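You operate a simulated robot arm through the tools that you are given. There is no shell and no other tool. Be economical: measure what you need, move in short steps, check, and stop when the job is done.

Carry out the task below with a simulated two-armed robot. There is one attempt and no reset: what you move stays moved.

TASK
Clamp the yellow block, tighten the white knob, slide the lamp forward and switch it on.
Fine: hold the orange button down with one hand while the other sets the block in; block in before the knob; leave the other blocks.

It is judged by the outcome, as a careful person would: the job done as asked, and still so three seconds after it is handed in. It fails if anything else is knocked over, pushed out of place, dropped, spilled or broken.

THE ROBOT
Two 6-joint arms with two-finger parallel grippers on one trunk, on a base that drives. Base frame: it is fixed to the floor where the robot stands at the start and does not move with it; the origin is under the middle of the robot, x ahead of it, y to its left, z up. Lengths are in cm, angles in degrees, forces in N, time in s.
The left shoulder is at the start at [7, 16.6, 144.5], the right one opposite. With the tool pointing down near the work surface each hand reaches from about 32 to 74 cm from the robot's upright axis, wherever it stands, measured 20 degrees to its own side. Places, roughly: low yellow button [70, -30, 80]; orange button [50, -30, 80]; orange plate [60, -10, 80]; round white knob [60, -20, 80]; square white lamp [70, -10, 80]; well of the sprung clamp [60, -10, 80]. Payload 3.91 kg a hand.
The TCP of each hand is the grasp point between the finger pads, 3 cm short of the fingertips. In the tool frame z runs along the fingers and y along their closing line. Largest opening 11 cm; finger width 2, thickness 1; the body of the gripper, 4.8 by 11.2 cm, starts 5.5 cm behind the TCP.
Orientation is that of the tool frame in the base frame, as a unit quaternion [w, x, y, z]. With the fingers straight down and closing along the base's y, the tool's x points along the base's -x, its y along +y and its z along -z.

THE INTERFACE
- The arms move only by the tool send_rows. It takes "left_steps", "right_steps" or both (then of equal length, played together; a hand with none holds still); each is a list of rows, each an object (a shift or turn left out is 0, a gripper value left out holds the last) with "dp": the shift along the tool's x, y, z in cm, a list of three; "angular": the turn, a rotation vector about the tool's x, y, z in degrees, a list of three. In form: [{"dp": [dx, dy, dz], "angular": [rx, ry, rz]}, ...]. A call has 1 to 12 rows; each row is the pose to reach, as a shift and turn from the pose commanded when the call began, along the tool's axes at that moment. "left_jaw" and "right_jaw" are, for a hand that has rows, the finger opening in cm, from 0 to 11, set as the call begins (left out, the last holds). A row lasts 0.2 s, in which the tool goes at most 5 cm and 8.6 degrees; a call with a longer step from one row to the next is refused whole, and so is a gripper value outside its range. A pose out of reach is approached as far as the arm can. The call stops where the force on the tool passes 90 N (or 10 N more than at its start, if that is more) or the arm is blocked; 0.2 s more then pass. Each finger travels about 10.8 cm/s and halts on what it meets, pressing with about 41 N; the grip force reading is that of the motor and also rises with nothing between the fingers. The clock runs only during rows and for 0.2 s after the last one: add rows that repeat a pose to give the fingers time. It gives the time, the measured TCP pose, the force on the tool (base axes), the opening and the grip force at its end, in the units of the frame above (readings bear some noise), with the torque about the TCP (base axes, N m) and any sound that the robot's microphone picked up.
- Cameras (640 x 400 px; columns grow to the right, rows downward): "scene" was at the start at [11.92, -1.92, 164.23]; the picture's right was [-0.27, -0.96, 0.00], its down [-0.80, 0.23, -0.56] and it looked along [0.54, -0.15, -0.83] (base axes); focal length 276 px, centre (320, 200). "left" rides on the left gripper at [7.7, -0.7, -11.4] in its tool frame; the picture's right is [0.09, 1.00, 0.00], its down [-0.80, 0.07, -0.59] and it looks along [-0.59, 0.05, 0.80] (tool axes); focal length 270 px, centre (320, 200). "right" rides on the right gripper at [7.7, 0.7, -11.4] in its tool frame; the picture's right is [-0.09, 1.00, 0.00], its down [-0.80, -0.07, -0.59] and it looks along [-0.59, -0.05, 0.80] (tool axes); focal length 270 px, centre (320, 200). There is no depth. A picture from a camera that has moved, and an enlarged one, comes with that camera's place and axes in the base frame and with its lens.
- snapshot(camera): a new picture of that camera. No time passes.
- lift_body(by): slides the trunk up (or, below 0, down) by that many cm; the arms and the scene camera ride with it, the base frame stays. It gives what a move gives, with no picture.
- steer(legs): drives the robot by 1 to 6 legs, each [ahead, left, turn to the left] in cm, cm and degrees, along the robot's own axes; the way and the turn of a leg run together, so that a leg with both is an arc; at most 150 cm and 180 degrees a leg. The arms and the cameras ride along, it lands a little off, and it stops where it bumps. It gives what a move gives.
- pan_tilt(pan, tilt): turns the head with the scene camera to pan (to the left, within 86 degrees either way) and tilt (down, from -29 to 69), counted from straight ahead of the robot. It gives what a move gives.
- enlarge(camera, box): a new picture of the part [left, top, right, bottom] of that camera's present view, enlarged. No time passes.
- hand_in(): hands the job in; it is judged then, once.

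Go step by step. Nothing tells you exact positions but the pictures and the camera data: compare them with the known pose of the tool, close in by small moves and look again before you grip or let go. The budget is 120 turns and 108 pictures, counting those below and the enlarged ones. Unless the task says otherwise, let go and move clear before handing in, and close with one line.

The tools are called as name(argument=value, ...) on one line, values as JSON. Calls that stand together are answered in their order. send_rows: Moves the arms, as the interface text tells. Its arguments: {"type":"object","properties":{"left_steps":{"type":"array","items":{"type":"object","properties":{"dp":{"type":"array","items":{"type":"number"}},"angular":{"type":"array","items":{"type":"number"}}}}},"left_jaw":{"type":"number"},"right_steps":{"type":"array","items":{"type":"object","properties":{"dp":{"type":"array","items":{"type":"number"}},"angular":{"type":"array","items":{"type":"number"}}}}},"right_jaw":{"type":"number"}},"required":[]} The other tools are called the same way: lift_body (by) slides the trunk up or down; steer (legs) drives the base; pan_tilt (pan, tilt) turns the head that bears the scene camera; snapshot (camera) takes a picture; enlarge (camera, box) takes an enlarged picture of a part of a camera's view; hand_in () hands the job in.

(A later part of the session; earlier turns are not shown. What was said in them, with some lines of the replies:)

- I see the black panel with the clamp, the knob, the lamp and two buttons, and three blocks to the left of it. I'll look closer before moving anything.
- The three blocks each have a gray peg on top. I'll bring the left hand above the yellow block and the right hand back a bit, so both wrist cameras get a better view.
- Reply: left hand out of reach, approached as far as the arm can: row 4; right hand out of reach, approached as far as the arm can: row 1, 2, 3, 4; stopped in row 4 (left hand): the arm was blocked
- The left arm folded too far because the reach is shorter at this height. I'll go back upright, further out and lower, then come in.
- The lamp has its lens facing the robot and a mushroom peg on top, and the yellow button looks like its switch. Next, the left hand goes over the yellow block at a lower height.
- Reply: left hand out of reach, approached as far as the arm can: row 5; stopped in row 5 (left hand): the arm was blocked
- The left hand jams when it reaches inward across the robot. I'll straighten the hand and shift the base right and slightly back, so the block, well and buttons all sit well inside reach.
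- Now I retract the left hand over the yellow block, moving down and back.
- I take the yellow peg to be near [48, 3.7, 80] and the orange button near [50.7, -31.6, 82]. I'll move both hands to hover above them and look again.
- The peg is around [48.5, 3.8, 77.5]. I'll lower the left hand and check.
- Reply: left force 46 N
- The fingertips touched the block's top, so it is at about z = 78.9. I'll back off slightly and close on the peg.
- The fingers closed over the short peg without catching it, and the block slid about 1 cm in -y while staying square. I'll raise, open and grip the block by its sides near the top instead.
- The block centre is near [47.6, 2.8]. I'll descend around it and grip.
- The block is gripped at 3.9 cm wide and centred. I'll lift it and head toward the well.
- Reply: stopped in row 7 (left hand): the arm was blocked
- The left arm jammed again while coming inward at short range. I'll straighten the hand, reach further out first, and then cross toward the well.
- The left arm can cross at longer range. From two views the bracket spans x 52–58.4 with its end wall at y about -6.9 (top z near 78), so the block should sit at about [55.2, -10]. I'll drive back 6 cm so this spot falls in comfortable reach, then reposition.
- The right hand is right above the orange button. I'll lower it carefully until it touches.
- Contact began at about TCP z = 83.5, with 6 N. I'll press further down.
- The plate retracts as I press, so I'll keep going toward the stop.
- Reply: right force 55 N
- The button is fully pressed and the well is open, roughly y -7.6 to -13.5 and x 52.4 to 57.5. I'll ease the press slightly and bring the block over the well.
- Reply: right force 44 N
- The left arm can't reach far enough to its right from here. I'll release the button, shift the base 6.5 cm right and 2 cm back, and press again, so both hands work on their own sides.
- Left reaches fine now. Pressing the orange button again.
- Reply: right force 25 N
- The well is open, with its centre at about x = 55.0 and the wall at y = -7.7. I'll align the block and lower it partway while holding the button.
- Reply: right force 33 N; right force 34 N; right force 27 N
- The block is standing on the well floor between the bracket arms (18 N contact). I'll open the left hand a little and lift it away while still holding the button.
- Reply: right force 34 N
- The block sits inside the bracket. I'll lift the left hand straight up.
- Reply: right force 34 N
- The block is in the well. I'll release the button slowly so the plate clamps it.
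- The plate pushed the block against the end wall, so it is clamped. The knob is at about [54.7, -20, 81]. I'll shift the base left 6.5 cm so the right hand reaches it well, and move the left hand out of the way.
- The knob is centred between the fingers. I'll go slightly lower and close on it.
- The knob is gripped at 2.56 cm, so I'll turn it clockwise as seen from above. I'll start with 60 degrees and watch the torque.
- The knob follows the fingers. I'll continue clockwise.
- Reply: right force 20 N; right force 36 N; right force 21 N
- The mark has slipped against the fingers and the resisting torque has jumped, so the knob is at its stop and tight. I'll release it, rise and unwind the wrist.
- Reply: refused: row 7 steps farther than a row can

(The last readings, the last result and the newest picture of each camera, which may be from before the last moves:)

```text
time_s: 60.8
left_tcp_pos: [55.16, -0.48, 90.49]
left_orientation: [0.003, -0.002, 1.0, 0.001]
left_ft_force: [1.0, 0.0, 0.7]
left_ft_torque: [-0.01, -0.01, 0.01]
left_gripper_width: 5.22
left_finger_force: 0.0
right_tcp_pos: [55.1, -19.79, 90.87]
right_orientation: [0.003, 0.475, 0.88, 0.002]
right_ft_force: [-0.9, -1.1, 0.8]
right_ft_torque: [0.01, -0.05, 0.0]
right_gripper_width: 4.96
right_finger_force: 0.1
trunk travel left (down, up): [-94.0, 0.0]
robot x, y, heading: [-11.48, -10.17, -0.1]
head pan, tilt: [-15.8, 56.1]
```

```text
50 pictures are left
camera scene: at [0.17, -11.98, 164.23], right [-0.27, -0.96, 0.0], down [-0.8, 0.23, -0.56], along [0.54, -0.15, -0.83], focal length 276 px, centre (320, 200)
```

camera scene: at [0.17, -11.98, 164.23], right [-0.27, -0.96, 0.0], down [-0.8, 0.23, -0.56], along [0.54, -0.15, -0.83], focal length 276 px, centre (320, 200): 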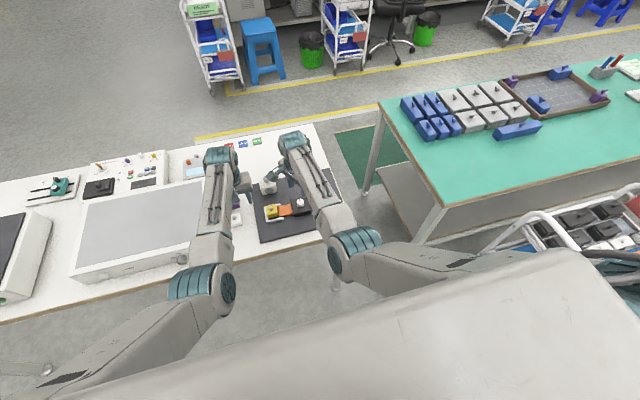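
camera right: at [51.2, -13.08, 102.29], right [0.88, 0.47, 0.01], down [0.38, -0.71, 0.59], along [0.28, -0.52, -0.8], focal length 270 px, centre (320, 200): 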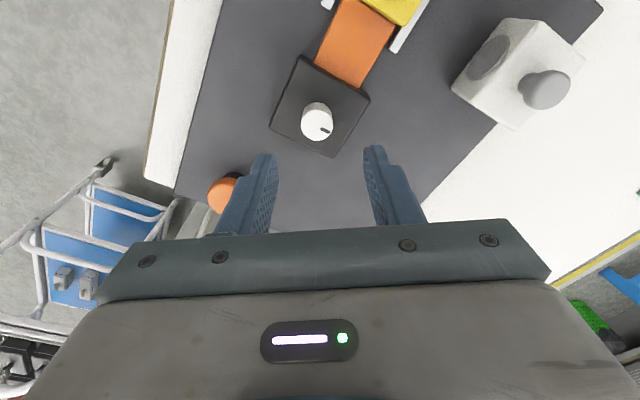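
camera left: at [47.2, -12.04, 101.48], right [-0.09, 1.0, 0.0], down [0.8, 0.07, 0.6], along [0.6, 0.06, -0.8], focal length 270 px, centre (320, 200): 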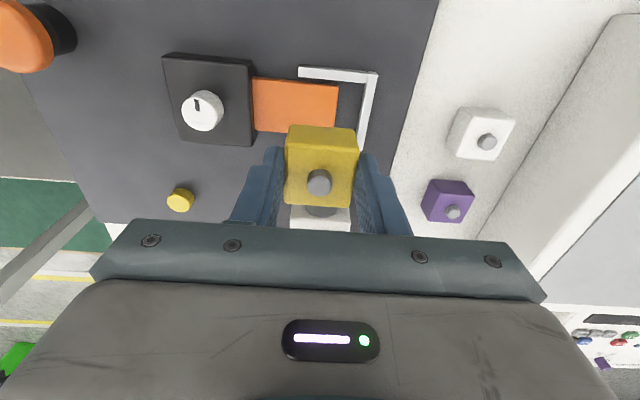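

Now I'll finish unwinding the wrist, then move the base forward and right, so the left hand can reach the lamp and the right hand the yellow button.

send_rows(right_steps=[{"angular": [0, 0, -8]}, {"angular": [0, 0, -16]}, {"angular": [0, 0, -24]}, {"angular": [0, 0, -32]}, {"angular": [0, 0, -40]}, {"angular": [0, 0, -48]}, {"angular": [0, 0, -56]}, {"angular": [0, 0, -56.8]}], right_jaw=0)

steer(legs=[[13, -6, 0]])

snapshot(camera="left")

snapshot(camera="right")

```text
time_s: 62.6
left_tcp_pos: [55.17, -0.32, 90.37]
left_orientation: [0.003, -0.002, 1.0, 0.002]
left_ft_force: [0.5, 0.5, 0.0]
left_ft_torque: [0.02, -0.01, -0.03]
left_gripper_width: 5.21
left_finger_force: 0.0
right_tcp_pos: [54.89, -19.72, 90.77]
right_orientation: [0.003, 0.001, 1.0, 0.001]
right_ft_force: [0.8, -0.4, 0.0]
right_ft_torque: [0.0, -0.02, 0.0]
right_gripper_width: 0.0
right_finger_force: 37.5
trunk travel left (down, up): [-94.0, 0.0]
robot x, y, heading: [-11.86, -10.0, -0.1]
head pan, tilt: [-15.8, 56.1]
```

```text
time_s: 63.9
left_tcp_pos: [67.77, -6.27, 90.65]
left_orientation: [0.004, -0.003, 1.0, 0.002]
left_ft_force: [0.7, 0.8, -0.2]
left_ft_torque: [0.01, -0.02, 0.03]
left_gripper_width: 5.21
left_finger_force: 0.1
right_tcp_pos: [67.61, -25.69, 91.12]
right_orientation: [0.004, 0.001, 1.0, 0.0]
right_ft_force: [0.2, 0.8, 0.6]
right_ft_torque: [-0.02, 0.0, -0.01]
right_gripper_width: 0.03
right_finger_force: 37.4
trunk travel left (down, up): [-94.0, 0.0]
robot x, y, heading: [0.88, -16.17, 0.2]
head pan, tilt: [-15.8, 56.1]
```

```text
49 pictures are left
camera left: at [59.99, -7.09, 102.03], right [-0.09, 1.0, 0.0], down [0.8, 0.07, 0.6], along [0.6, 0.06, -0.8], focal length 270 px, centre (320, 200)
```

left: 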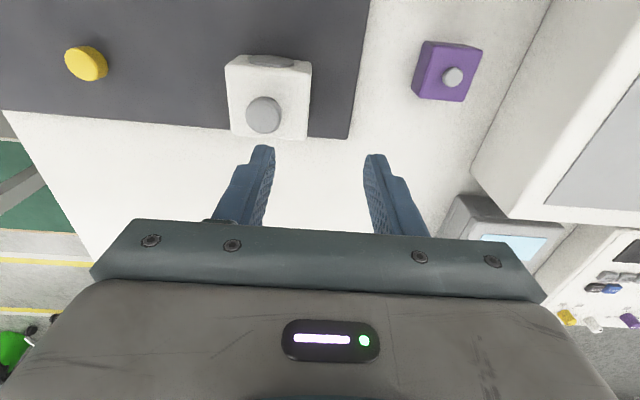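

```text
48 pictures are left
camera right: at [59.68, -25.08, 102.35], right [0.09, 1.0, 0.0], down [0.8, -0.07, 0.6], along [0.6, -0.05, -0.8], focal length 270 px, centre (320, 200)
```

right: 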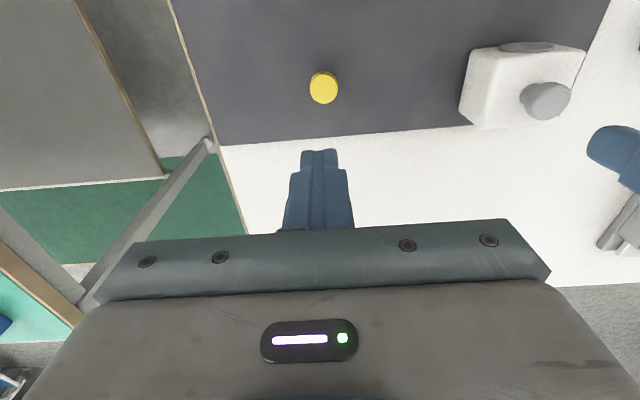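

The lamp's peg is at about [66.7, -10.3, 83.7]. The left hand goes above it.

send_rows(left_steps=[{"dp": [0.5, -1.3, 0]}, {"dp": [1, -2.7, 0]}, {"dp": [1, -4, 0.5]}, {"dp": [1, -4, 1.5]}, {"dp": [1, -4, 2.5]}, {"dp": [1, -4, 2.5]}])

enlarge(camera="left", box=[180, 60, 440, 240])

```text
time_s: 65.3
left_tcp_pos: [67.03, -10.5, 87.97]
left_orientation: [0.003, -0.003, 1.0, 0.002]
left_ft_force: [0.0, -0.5, -0.6]
left_ft_torque: [0.01, -0.02, 0.01]
left_gripper_width: 5.19
left_finger_force: 0.1
right_tcp_pos: [67.7, -25.75, 90.76]
right_orientation: [0.003, 0.001, 1.0, 0.001]
right_ft_force: [-0.1, 0.0, 0.0]
right_ft_torque: [0.0, 0.01, 0.03]
right_gripper_width: 0.0
right_finger_force: 37.9
trunk travel left (down, up): [-94.0, 0.0]
robot x, y, heading: [0.85, -16.28, 0.2]
head pan, tilt: [-15.8, 56.1]
```

```text
2.22 times, centred on (310, 150) of left
camera zoom: at [59.28, -11.29, 99.39], right [-0.09, 1.0, 0.0], down [0.8, 0.07, 0.6], along [0.6, 0.06, -0.8], focal length 601 px, centre (342, 311)
```

zoom: 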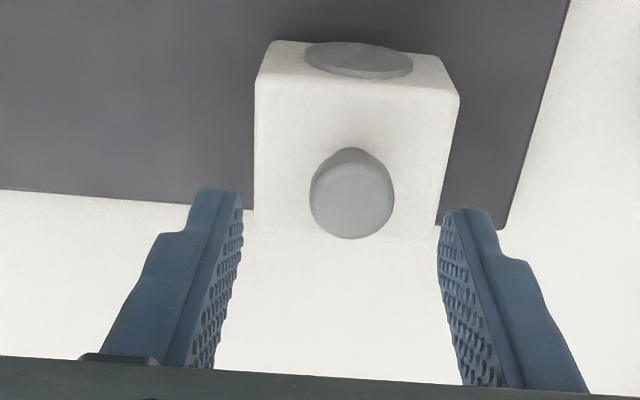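

send_rows(left_steps=[{"dp": [0.1, 0.25, 0.6]}, {"dp": [0.1, 0.25, 1.2]}, {"dp": [0.1, 0.25, 1.8]}, {"dp": [0.1, 0.25, 2.4]}, {"dp": [0.1, 0.25, 2.4]}])

enlarge(camera="left", box=[180, 60, 440, 240])

```text
time_s: 66.5
left_tcp_pos: [66.85, -10.14, 85.64]
left_orientation: [0.003, -0.004, 1.0, 0.002]
left_ft_force: [0.1, 0.8, 0.1]
left_ft_torque: [0.0, 0.04, -0.01]
left_gripper_width: 5.18
left_finger_force: 0.1
right_tcp_pos: [67.79, -25.74, 90.86]
right_orientation: [0.003, 0.001, 1.0, 0.001]
right_ft_force: [-0.8, -0.1, -0.4]
right_ft_torque: [0.01, -0.04, -0.03]
right_gripper_width: 0.02
right_finger_force: 37.9
trunk travel left (down, up): [-94.0, 0.0]
robot x, y, heading: [1.0, -16.15, -0.0]
head pan, tilt: [-15.8, 56.1]
```

```text
2.22 times, centred on (310, 150) of left
camera zoom: at [59.16, -10.94, 97.05], right [-0.09, 1.0, 0.0], down [0.8, 0.07, 0.6], along [0.6, 0.06, -0.8], focal length 601 px, centre (342, 311)
```

zoom: 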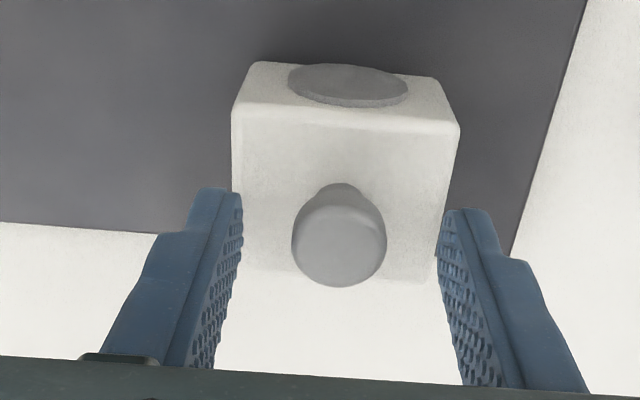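

send_rows(left_steps=[{"dp": [0, 0, 0.4]}, {"dp": [0, 0, 0.4]}])

send_rows(left_steps=[{"dp": [0, 0, 0]}, {"dp": [0, 0, 0]}, {"dp": [0, 0, 0]}], left_jaw=1)

enlarge(camera="left", box=[180, 60, 440, 240])

```text
time_s: 67.1
left_tcp_pos: [66.95, -10.11, 85.13]
left_orientation: [0.003, -0.004, 1.0, 0.001]
left_ft_force: [0.1, 0.2, 0.1]
left_ft_torque: [0.0, 0.0, -0.03]
left_gripper_width: 5.2
left_finger_force: 0.0
right_tcp_pos: [67.7, -25.81, 91.01]
right_orientation: [0.003, 0.001, 1.0, 0.002]
right_ft_force: [-0.8, 0.1, 0.1]
right_ft_torque: [0.02, -0.02, -0.02]
right_gripper_width: 0.01
right_finger_force: 38.3
trunk travel left (down, up): [-94.0, 0.0]
robot x, y, heading: [0.96, -16.28, 0.1]
head pan, tilt: [-15.8, 56.1]
```

```text
time_s: 67.9
left_tcp_pos: [66.97, -10.23, 85.09]
left_orientation: [0.002, -0.003, 1.0, 0.001]
left_ft_force: [0.0, -4.0, -0.4]
left_ft_torque: [-0.14, -0.01, -0.02]
left_gripper_width: 2.33
left_finger_force: 45.3
right_tcp_pos: [67.77, -25.84, 90.82]
right_orientation: [0.002, 0.0, 1.0, 0.002]
right_ft_force: [-0.4, 0.1, 1.0]
right_ft_torque: [-0.01, 0.02, -0.02]
right_gripper_width: 0.0
right_finger_force: 37.6
trunk travel left (down, up): [-94.0, 0.0]
robot x, y, heading: [0.79, -16.09, 0.3]
head pan, tilt: [-15.8, 56.1]
```

```text
2.22 times, centred on (310, 150) of left
camera zoom: at [59.19, -11.02, 96.63], right [-0.09, 1.0, 0.0], down [0.8, 0.07, 0.6], along [0.6, 0.06, -0.8], focal length 601 px, centre (342, 311)
```

zoom: 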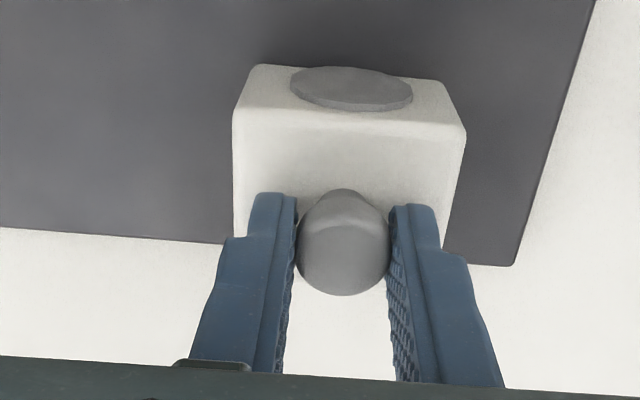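

The peg is gripped. I'll probe gently, 0.5 cm away from the robot, to feel whether the lamp can slide that way.

send_rows(left_steps=[{"dp": [-0.25, 0, 0]}, {"dp": [-0.5, 0, 0]}, {"dp": [-0.5, 0, 0]}])

enlarge(camera="left", box=[180, 60, 440, 240])

```text
time_s: 68.7
left_tcp_pos: [67.04, -10.18, 85.17]
left_orientation: [0.0, -0.003, 1.0, 0.001]
left_ft_force: [-16.8, -8.0, -3.2]
left_ft_torque: [-0.19, 0.25, -0.02]
left_gripper_width: 2.33
left_finger_force: 44.5
right_tcp_pos: [67.53, -25.84, 90.99]
right_orientation: [0.004, 0.002, 1.0, 0.002]
right_ft_force: [-0.1, -0.6, -0.4]
right_ft_torque: [-0.03, 0.01, -0.01]
right_gripper_width: 0.0
right_finger_force: 38.1
trunk travel left (down, up): [-94.0, 0.0]
robot x, y, heading: [1.07, -15.95, 0.1]
head pan, tilt: [-15.8, 56.1]
```

```text
2.22 times, centred on (310, 150) of left
camera zoom: at [59.28, -11.03, 96.65], right [-0.09, 1.0, 0.0], down [0.8, 0.07, 0.6], along [0.59, 0.06, -0.8], focal length 601 px, centre (342, 311)
```

zoom: 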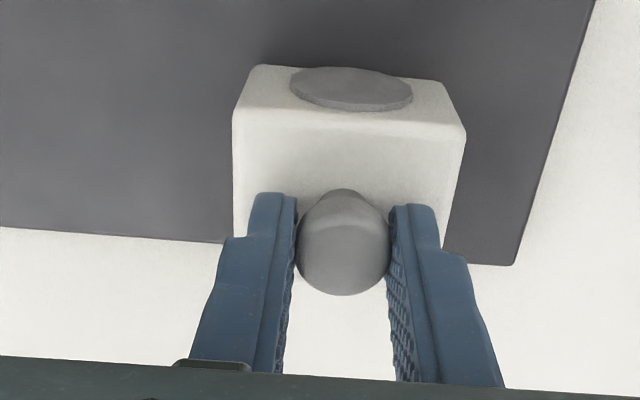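

It is at its end that way, so it slides toward the clamp, in the direction its lens faces. Pulling it that way now.

send_rows(left_steps=[{"dp": [0.5, 0, 0]}, {"dp": [1, 0, 0]}, {"dp": [1.5, 0, 0]}, {"dp": [2, 0, 0]}, {"dp": [2.5, 0, 0]}, {"dp": [2.5, 0, 0]}])

snapshot(camera="left")

```text
time_s: 70.1
left_tcp_pos: [64.79, -10.11, 85.1]
left_orientation: [0.002, -0.002, 1.0, 0.003]
left_ft_force: [-0.2, -11.6, -0.6]
left_ft_torque: [-0.2, -1.11, -0.05]
left_gripper_width: 2.31
left_finger_force: 45.1
right_tcp_pos: [67.89, -25.98, 90.78]
right_orientation: [0.003, 0.001, 1.0, 0.002]
right_ft_force: [0.3, 0.1, 0.7]
right_ft_torque: [-0.01, -0.02, 0.02]
right_gripper_width: 0.01
right_finger_force: 37.4
trunk travel left (down, up): [-94.0, 0.0]
robot x, y, heading: [0.91, -16.26, 0.2]
head pan, tilt: [-15.8, 56.1]
```

```text
43 pictures are left
camera left: at [57.08, -11.03, 96.63], right [-0.09, 1.0, 0.0], down [0.8, 0.07, 0.6], along [0.6, 0.06, -0.8], focal length 270 px, centre (320, 200)
```

left: 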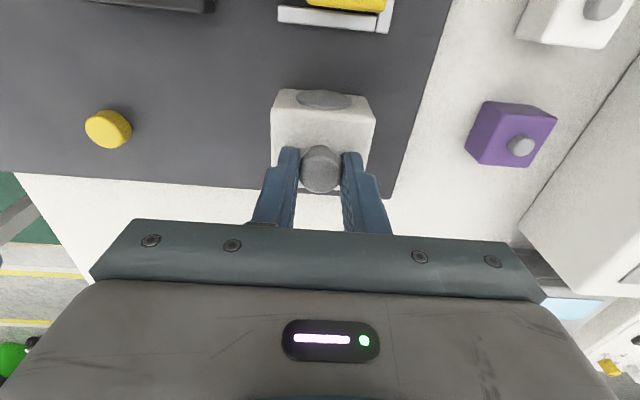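

It slides. I'll continue toward the stop while easing the side load.

send_rows(left_steps=[{"dp": [0.4, -0.15, 0]}, {"dp": [0.8, -0.2, 0]}, {"dp": [1.2, -0.2, 0]}, {"dp": [1.6, -0.2, 0]}, {"dp": [2, -0.2, 0]}, {"dp": [2, -0.2, 0]}])

snapshot(camera="left")

```text
time_s: 71.5
left_tcp_pos: [64.07, -10.1, 85.41]
left_orientation: [0.006, -0.005, 1.0, 0.006]
left_ft_force: [1.9, -43.2, -35.4]
left_ft_torque: [-0.61, -0.18, 0.07]
left_gripper_width: 2.35
left_finger_force: 44.7
right_tcp_pos: [68.06, -26.39, 90.42]
right_orientation: [0.0, 0.002, 1.0, 0.004]
right_ft_force: [0.1, -0.1, -0.6]
right_ft_torque: [0.01, -0.01, -0.03]
right_gripper_width: 0.02
right_finger_force: 37.8
trunk travel left (down, up): [-94.0, 0.0]
robot x, y, heading: [1.36, -16.53, -0.2]
head pan, tilt: [-15.8, 56.1]
```

```text
42 pictures are left
camera left: at [56.24, -11.16, 96.76], right [-0.1, 1.0, 0.01], down [0.79, 0.07, 0.61], along [0.6, 0.07, -0.8], focal length 270 px, centre (320, 200)
```

left: 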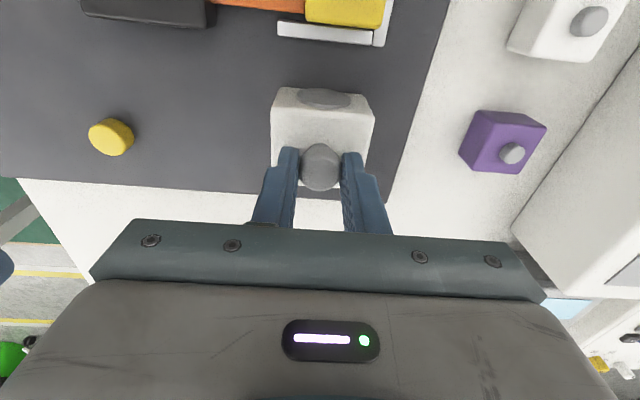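

The force is now sideways and vertical, which is the arm reaching its inner limit rather than the lamp's stop. I'll relax, let go, lift, drive back and re-grip.

send_rows(left_steps=[{"dp": [-0.6, 0, 0]}, {"dp": [-1.2, 0, 0]}, {"dp": [-1.2, 0, 0]}, {"dp": [-1.2, 0, 0]}])

send_rows(left_steps=[{"dp": [0, 0, 0]}, {"dp": [0, 0, 0]}, {"dp": [0, 0, 0]}, {"dp": [0, 0, -1]}, {"dp": [0, 0, -3]}, {"dp": [0, 0, -3]}], left_jaw=5)

steer(legs=[[-6, 0, 0]])

snapshot(camera="left")

```text
time_s: 72.5
left_tcp_pos: [63.94, -10.22, 85.42]
left_orientation: [0.003, -0.003, 1.0, 0.002]
left_ft_force: [-1.8, 3.2, 16.6]
left_ft_torque: [0.25, 0.44, 0.07]
left_gripper_width: 2.33
left_finger_force: 44.7
right_tcp_pos: [67.64, -25.56, 91.0]
right_orientation: [0.003, 0.001, 1.0, 0.001]
right_ft_force: [-0.6, -0.9, 0.6]
right_ft_torque: [0.0, -0.01, 0.01]
right_gripper_width: 0.02
right_finger_force: 38.0
trunk travel left (down, up): [-94.0, 0.0]
robot x, y, heading: [1.21, -16.14, 0.0]
head pan, tilt: [-15.8, 56.1]
```

```text
time_s: 73.9
left_tcp_pos: [64.61, -9.62, 88.37]
left_orientation: [0.006, -0.005, 1.0, 0.006]
left_ft_force: [0.0, 0.9, -0.3]
left_ft_torque: [-0.01, -0.01, 0.02]
left_gripper_width: 4.99
left_finger_force: 0.0
right_tcp_pos: [67.68, -25.67, 90.84]
right_orientation: [0.003, 0.001, 1.0, 0.0]
right_ft_force: [0.7, 0.9, -0.5]
right_ft_torque: [-0.01, 0.01, 0.01]
right_gripper_width: 0.0
right_finger_force: 37.4
trunk travel left (down, up): [-94.0, 0.0]
robot x, y, heading: [0.59, -15.77, 0.2]
head pan, tilt: [-15.8, 56.1]
```

```text
time_s: 74.9
left_tcp_pos: [59.13, -9.46, 87.7]
left_orientation: [0.002, -0.007, 1.0, 0.007]
left_ft_force: [0.6, 0.0, 0.2]
left_ft_torque: [0.02, 0.04, 0.0]
left_gripper_width: 5.0
left_finger_force: 0.1
right_tcp_pos: [62.52, -25.78, 90.34]
right_orientation: [-0.001, 0.0, 1.0, 0.001]
right_ft_force: [0.7, -1.1, 0.2]
right_ft_torque: [0.0, 0.08, 0.01]
right_gripper_width: 0.0
right_finger_force: 37.3
trunk travel left (down, up): [-94.0, 0.0]
robot x, y, heading: [-4.81, -16.05, 0.1]
head pan, tilt: [-15.8, 56.1]
```

```text
41 pictures are left
camera left: at [51.44, -10.47, 99.15], right [-0.1, 0.99, 0.01], down [0.8, 0.07, 0.6], along [0.59, 0.07, -0.8], focal length 270 px, centre (320, 200)
```

left: 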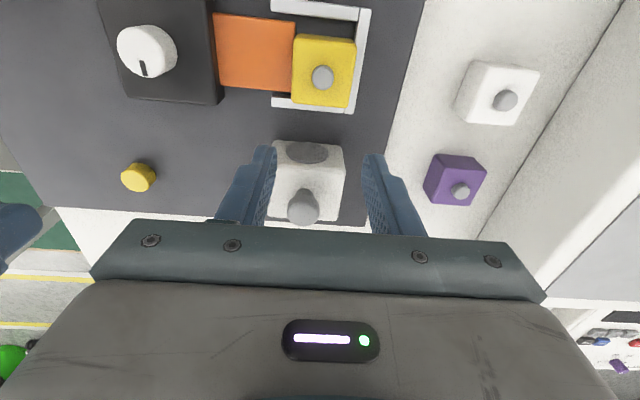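

send_rows(left_steps=[{"dp": [-1.2, -0.2, 0]}, {"dp": [-2.4, -0.4, 0]}, {"dp": [-3.6, -0.6, 0]}, {"dp": [-4.6, -0.7, 0]}, {"dp": [-4.6, -0.7, 0]}])

enlarge(camera="left", box=[180, 60, 440, 240])

```text
time_s: 76.1
left_tcp_pos: [63.38, -10.19, 88.16]
left_orientation: [0.004, -0.005, 1.0, 0.005]
left_ft_force: [0.5, -0.3, 1.2]
left_ft_torque: [0.01, 0.03, 0.01]
left_gripper_width: 5.0
left_finger_force: 0.0
right_tcp_pos: [61.94, -25.69, 90.77]
right_orientation: [0.001, 0.001, 1.0, 0.0]
right_ft_force: [0.4, -0.2, -0.9]
right_ft_torque: [-0.02, 0.0, 0.0]
right_gripper_width: 0.0
right_finger_force: 37.7
trunk travel left (down, up): [-94.0, 0.0]
robot x, y, heading: [-4.97, -16.14, 0.3]
head pan, tilt: [-15.8, 56.1]
```

```text
2.22 times, centred on (310, 150) of left
camera zoom: at [55.53, -11.11, 99.57], right [-0.1, 0.99, 0.01], down [0.79, 0.07, 0.6], along [0.6, 0.07, -0.8], focal length 601 px, centre (342, 311)
```

zoom: 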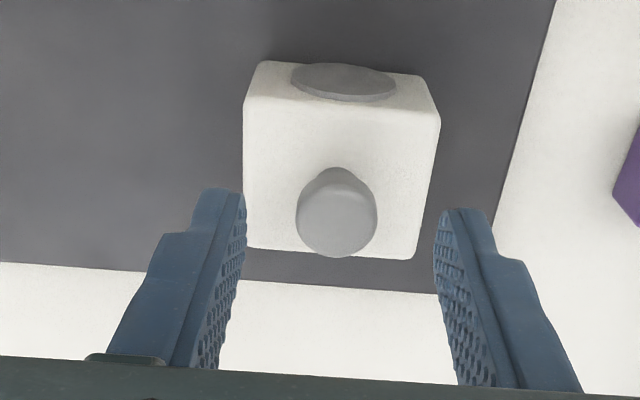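

send_rows(left_steps=[{"dp": [-0.5, 0, 0.8]}, {"dp": [-0.5, 0, 1.6]}, {"dp": [-0.5, 0, 2.4]}, {"dp": [-0.5, 0, 3.0]}, {"dp": [-0.5, 0, 3.0]}])

send_rows(left_steps=[{"dp": [0, 0, 0]}, {"dp": [0, 0, 0]}, {"dp": [0, 0, 0]}], left_jaw=1)

send_rows(left_steps=[{"dp": [0.5, 0, 0]}, {"dp": [1, 0, 0]}, {"dp": [1.5, 0, 0]}, {"dp": [2, 0, 0]}, {"dp": [2, 0, 0]}])

snapshot(camera="left")

```text
time_s: 77.3
left_tcp_pos: [63.87, -10.13, 85.23]
left_orientation: [0.005, -0.006, 1.0, 0.006]
left_ft_force: [0.1, 0.2, 0.0]
left_ft_torque: [0.0, -0.02, 0.02]
left_gripper_width: 4.99
left_finger_force: 0.1
right_tcp_pos: [61.85, -25.68, 90.75]
right_orientation: [0.003, 0.001, 1.0, 0.001]
right_ft_force: [-0.1, 0.0, 0.2]
right_ft_torque: [-0.02, 0.01, 0.02]
right_gripper_width: 0.01
right_finger_force: 37.8
trunk travel left (down, up): [-94.0, 0.0]
robot x, y, heading: [-4.93, -15.76, 0.5]
head pan, tilt: [-15.8, 56.1]
```

```text
time_s: 78.1
left_tcp_pos: [63.84, -10.21, 85.29]
left_orientation: [0.005, -0.005, 1.0, 0.006]
left_ft_force: [1.0, -4.7, 0.0]
left_ft_torque: [-0.3, 0.0, -0.02]
left_gripper_width: 2.31
left_finger_force: 44.9
right_tcp_pos: [61.85, -25.74, 90.92]
right_orientation: [0.002, 0.0, 1.0, 0.002]
right_ft_force: [0.5, -0.3, 0.3]
right_ft_torque: [0.0, -0.02, -0.02]
right_gripper_width: 0.01
right_finger_force: 37.9
trunk travel left (down, up): [-94.0, 0.0]
robot x, y, heading: [-4.93, -16.27, 0.4]
head pan, tilt: [-15.8, 56.1]
```

```text
time_s: 79.3
left_tcp_pos: [62.34, -10.18, 85.23]
left_orientation: [0.008, -0.006, 1.0, 0.006]
left_ft_force: [34.8, -8.1, 4.3]
left_ft_torque: [-0.19, -0.57, 0.01]
left_gripper_width: 2.42
left_finger_force: 44.7
right_tcp_pos: [62.22, -25.82, 90.51]
right_orientation: [0.001, 0.001, 1.0, 0.002]
right_ft_force: [-0.5, 0.5, -0.3]
right_ft_torque: [0.01, 0.0, -0.01]
right_gripper_width: 0.03
right_finger_force: 37.9
trunk travel left (down, up): [-94.0, 0.0]
robot x, y, heading: [-4.48, -16.51, 0.6]
head pan, tilt: [-15.8, 56.1]
```

```text
39 pictures are left
camera left: at [54.5, -11.19, 96.56], right [-0.1, 0.99, 0.01], down [0.79, 0.07, 0.61], along [0.6, 0.07, -0.79], focal length 270 px, centre (320, 200)
```

left: 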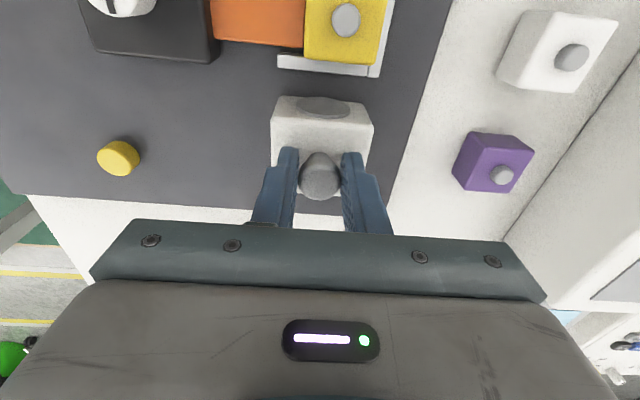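

The lamp has hit its forward stop: 35 N against the pull, and about 4 cm of travel. I'll let go, lift, then drive forward to press the yellow switch.

send_rows(left_steps=[{"dp": [-0.4, 0, 0]}, {"dp": [-0.4, 0, 0]}])

send_rows(left_steps=[{"dp": [0, 0, 0]}, {"dp": [0, 0, 0]}, {"dp": [0, 0, 0]}, {"dp": [0, 0, -1.5]}, {"dp": [0, 0, -4]}, {"dp": [0, 0, -7]}, {"dp": [0, 3, -7]}, {"dp": [0, 3, -7]}], left_jaw=5)

steer(legs=[[5, 0, 0]])

snapshot(camera="right")

```text
time_s: 79.9
left_tcp_pos: [62.31, -10.18, 85.22]
left_orientation: [0.006, -0.006, 1.0, 0.008]
left_ft_force: [22.8, -8.3, 9.7]
left_ft_torque: [-0.27, -0.99, -0.01]
left_gripper_width: 2.34
left_finger_force: 45.4
right_tcp_pos: [62.08, -25.92, 90.7]
right_orientation: [0.002, 0.001, 1.0, 0.001]
right_ft_force: [1.0, -0.5, -0.4]
right_ft_torque: [-0.01, -0.08, 0.01]
right_gripper_width: 0.0
right_finger_force: 37.8
trunk travel left (down, up): [-94.0, 0.0]
robot x, y, heading: [-4.72, -16.18, 0.2]
head pan, tilt: [-15.8, 56.1]
```

```text
time_s: 81.7
left_tcp_pos: [62.08, -7.19, 92.34]
left_orientation: [0.006, -0.006, 1.0, 0.006]
left_ft_force: [-0.6, 0.2, 0.2]
left_ft_torque: [0.02, 0.01, 0.01]
left_gripper_width: 5.01
left_finger_force: 0.0
right_tcp_pos: [61.85, -25.69, 90.88]
right_orientation: [0.002, 0.0, 1.0, 0.001]
right_ft_force: [0.6, 0.0, -0.8]
right_ft_torque: [0.01, -0.04, -0.01]
right_gripper_width: 0.01
right_finger_force: 37.6
trunk travel left (down, up): [-94.0, 0.0]
robot x, y, heading: [-4.8, -15.93, 0.1]
head pan, tilt: [-15.8, 56.1]
```

```text
time_s: 82.6
left_tcp_pos: [66.35, -7.18, 93.01]
left_orientation: [0.009, -0.007, 1.0, 0.006]
left_ft_force: [0.2, 0.5, 0.3]
left_ft_torque: [0.0, -0.06, 0.02]
left_gripper_width: 5.02
left_finger_force: 0.1
right_tcp_pos: [66.0, -25.75, 91.33]
right_orientation: [0.006, -0.001, 1.0, 0.002]
right_ft_force: [-1.2, -1.0, 0.5]
right_ft_torque: [-0.01, -0.05, -0.01]
right_gripper_width: 0.01
right_finger_force: 37.4
trunk travel left (down, up): [-94.0, 0.0]
robot x, y, heading: [-0.19, -16.17, 0.1]
head pan, tilt: [-15.8, 56.1]
```

```text
38 pictures are left
camera right: at [58.1, -25.07, 102.72], right [0.09, 1.0, 0.0], down [0.79, -0.07, 0.6], along [0.6, -0.05, -0.8], focal length 270 px, centre (320, 200)
```

right: 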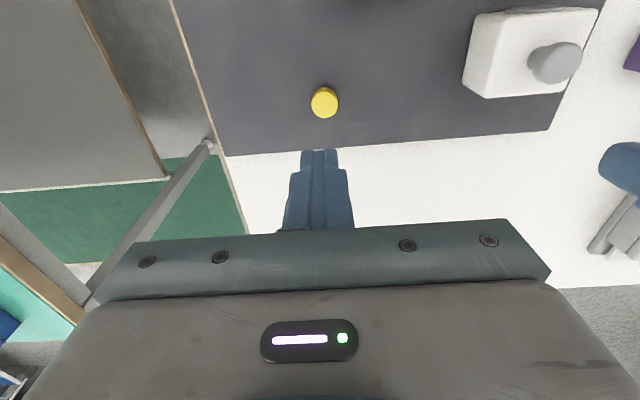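

The yellow button is at about [65.8, -25.3, 78]. I'll lower the closed right fingers toward it.

send_rows(right_steps=[{"dp": [0.2, 0.2, 1.5]}, {"dp": [0.3, 0.4, 3]}, {"dp": [0.3, 0.4, 4.5]}, {"dp": [0.3, 0.4, 6]}, {"dp": [0.3, 0.4, 6.5]}, {"dp": [0.3, 0.4, 6.5]}])

enlarge(camera="right", box=[220, 60, 480, 240])

```text
time_s: 84.0
left_tcp_pos: [66.89, -7.06, 92.46]
left_orientation: [0.005, -0.006, 1.0, 0.007]
left_ft_force: [-0.4, -0.3, -0.4]
left_ft_torque: [0.04, 0.03, -0.02]
left_gripper_width: 5.0
left_finger_force: 0.0
right_tcp_pos: [66.47, -25.3, 84.22]
right_orientation: [0.002, 0.0, 1.0, 0.002]
right_ft_force: [0.5, -0.3, -0.2]
right_ft_torque: [0.01, -0.03, 0.02]
right_gripper_width: 0.02
right_finger_force: 37.9
trunk travel left (down, up): [-94.0, 0.0]
robot x, y, heading: [0.29, -15.96, 0.2]
head pan, tilt: [-15.8, 56.1]
```

```text
2.22 times, centred on (350, 150) of right
camera zoom: at [58.52, -24.67, 95.62], right [0.09, 1.0, 0.0], down [0.8, -0.07, 0.6], along [0.6, -0.05, -0.8], focal length 601 px, centre (253, 311)
```

zoom: 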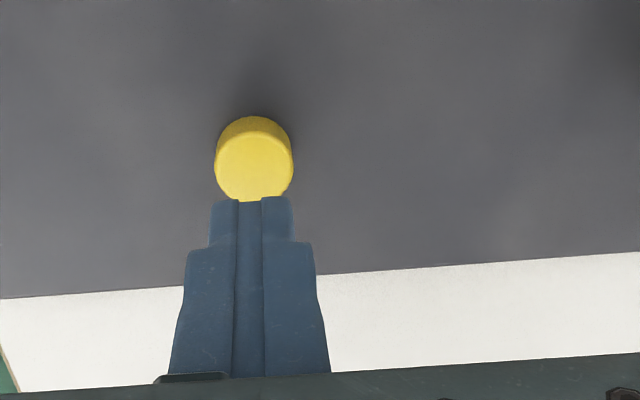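

send_rows(right_steps=[{"dp": [0.3, 0, 0.6]}, {"dp": [0.5, 0, 1.2]}, {"dp": [0.5, 0, 1.8]}, {"dp": [0.5, 0, 2.4]}, {"dp": [0.5, 0, 2.7]}, {"dp": [0.5, 0, 3]}])

enlarge(camera="right", box=[220, 60, 480, 240])

```text
time_s: 85.4
left_tcp_pos: [66.81, -7.14, 92.38]
left_orientation: [0.005, -0.006, 1.0, 0.006]
left_ft_force: [-0.2, -0.1, -0.2]
left_ft_torque: [0.01, -0.02, 0.0]
left_gripper_width: 4.98
left_finger_force: 0.1
right_tcp_pos: [65.98, -25.26, 81.29]
right_orientation: [0.003, 0.0, 1.0, 0.002]
right_ft_force: [-0.2, -0.7, 5.6]
right_ft_torque: [0.0, 0.04, 0.05]
right_gripper_width: 0.03
right_finger_force: 37.5
trunk travel left (down, up): [-94.0, 0.0]
robot x, y, heading: [-0.06, -15.99, 0.3]
head pan, tilt: [-15.8, 56.1]
heard: click
```

```text
2.22 times, centred on (350, 150) of right
camera zoom: at [58.0, -24.69, 92.72], right [0.09, 1.0, 0.0], down [0.8, -0.07, 0.6], along [0.6, -0.05, -0.8], focal length 601 px, centre (253, 311)
```

zoom: 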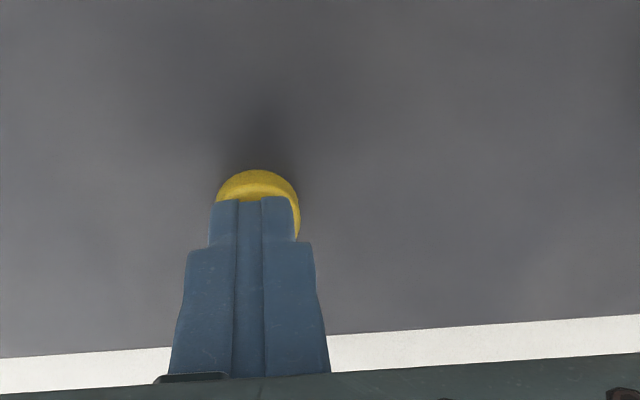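

A click was heard. I'll release the button and check whether the lamp is lit and everything else is in order.

send_rows(right_steps=[{"dp": [0, 0, -1]}, {"dp": [0, 0, -4]}, {"dp": [0, 0, -8]}, {"dp": [0, 0, -11]}, {"dp": [0, 0, -11]}])

snapshot(camera="right")

snapshot(camera="left")

```text
time_s: 86.6
left_tcp_pos: [67.0, -7.06, 92.46]
left_orientation: [0.006, -0.006, 1.0, 0.007]
left_ft_force: [-0.2, -0.2, 0.4]
left_ft_torque: [0.0, -0.02, -0.02]
left_gripper_width: 5.02
left_finger_force: 0.0
right_tcp_pos: [65.93, -25.24, 92.44]
right_orientation: [0.003, 0.001, 1.0, 0.002]
right_ft_force: [-0.6, 0.3, -0.9]
right_ft_torque: [-0.02, 0.02, 0.02]
right_gripper_width: 0.0
right_finger_force: 37.3
trunk travel left (down, up): [-94.0, 0.0]
robot x, y, heading: [-0.04, -16.11, 0.2]
head pan, tilt: [-15.8, 56.1]
```

```text
35 pictures are left
camera right: at [58.1, -24.72, 103.94], right [0.09, 1.0, 0.0], down [0.8, -0.07, 0.6], along [0.6, -0.05, -0.8], focal length 270 px, centre (320, 200)
```

right: 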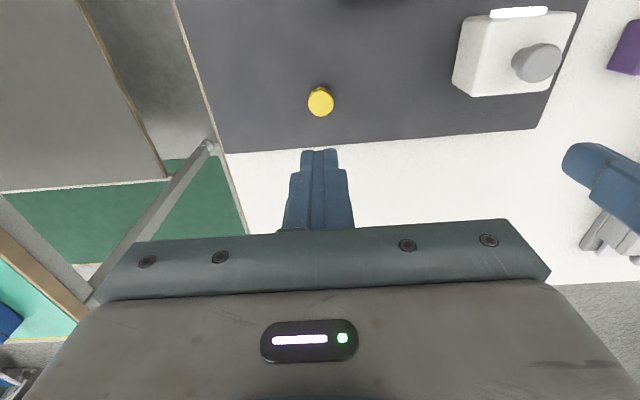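

```text
34 pictures are left
camera left: at [59.12, -8.14, 103.73], right [-0.1, 0.99, 0.01], down [0.79, 0.07, 0.6], along [0.6, 0.07, -0.8], focal length 270 px, centre (320, 200)
```

left: 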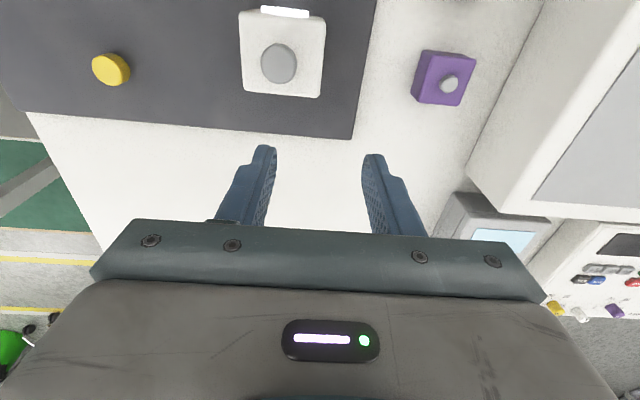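

The lens glows, so the lamp is on. I'll back off a bit and take a final look over everything.

steer(legs=[[-18, 0, 0]])

snapshot(camera="right")

snapshot(camera="left")

snapshot(camera="scene")

```text
time_s: 88.1
left_tcp_pos: [49.58, -7.29, 92.22]
left_orientation: [0.003, -0.005, 1.0, 0.007]
left_ft_force: [0.2, 0.4, -1.1]
left_ft_torque: [0.03, 0.02, -0.01]
left_gripper_width: 5.03
left_finger_force: 0.1
right_tcp_pos: [48.48, -25.35, 92.25]
right_orientation: [0.001, 0.002, 1.0, 0.001]
right_ft_force: [0.4, 0.3, -0.6]
right_ft_torque: [-0.01, 0.02, 0.0]
right_gripper_width: 0.0
right_finger_force: 37.6
trunk travel left (down, up): [-94.0, 0.0]
robot x, y, heading: [-17.19, -16.3, 0.3]
head pan, tilt: [-15.8, 56.1]
```

```text
33 pictures are left
camera right: at [40.73, -24.83, 103.73], right [0.09, 1.0, 0.0], down [0.8, -0.07, 0.6], along [0.59, -0.05, -0.8], focal length 270 px, centre (320, 200)
```

right: 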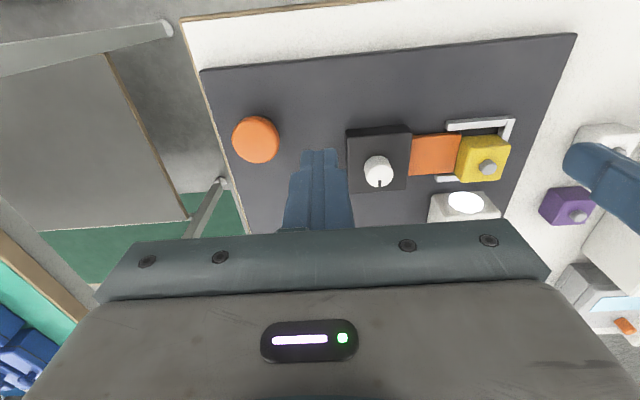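

```text
32 pictures are left
camera left: at [41.76, -8.24, 103.55], right [-0.1, 0.99, 0.01], down [0.8, 0.07, 0.6], along [0.6, 0.07, -0.8], focal length 270 px, centre (320, 200)
```

left: 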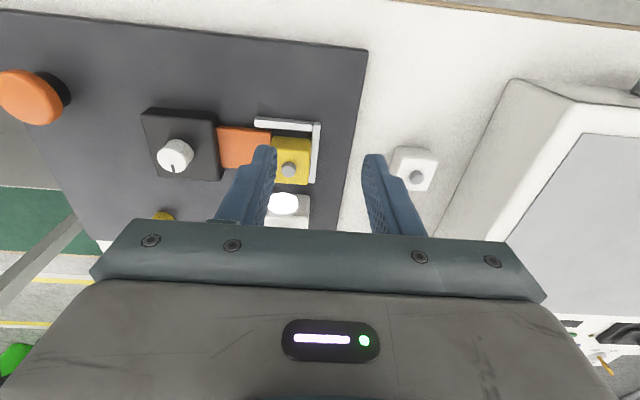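

```text
31 pictures are left
camera scene: at [-5.25, -18.09, 164.19], right [-0.27, -0.96, 0.0], down [-0.8, 0.22, -0.56], along [0.53, -0.15, -0.83], focal length 276 px, centre (320, 200)
```

scene: 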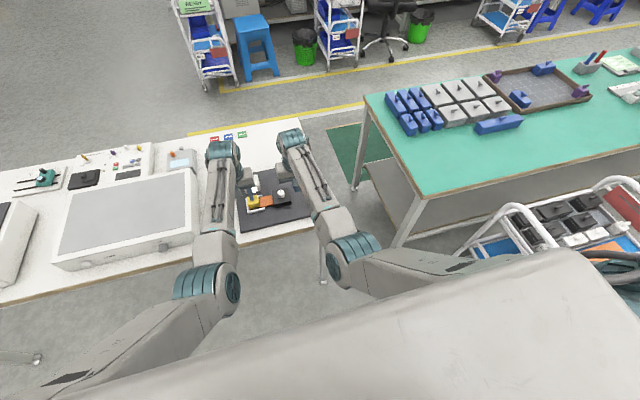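

Everything checks out: the yellow block is clamped against the end wall, the knob is at its tight stop, the lamp is forward and lit, and the white and purple blocks are untouched. Both hands are clear, so I'm handing in.

hand_in()

```text
The job is handed in.
```

The yellow block is clamped, the white knob is tightened to its stop, and the lamp is slid forward to its stop and switched on. The other blocks stayed where they were.
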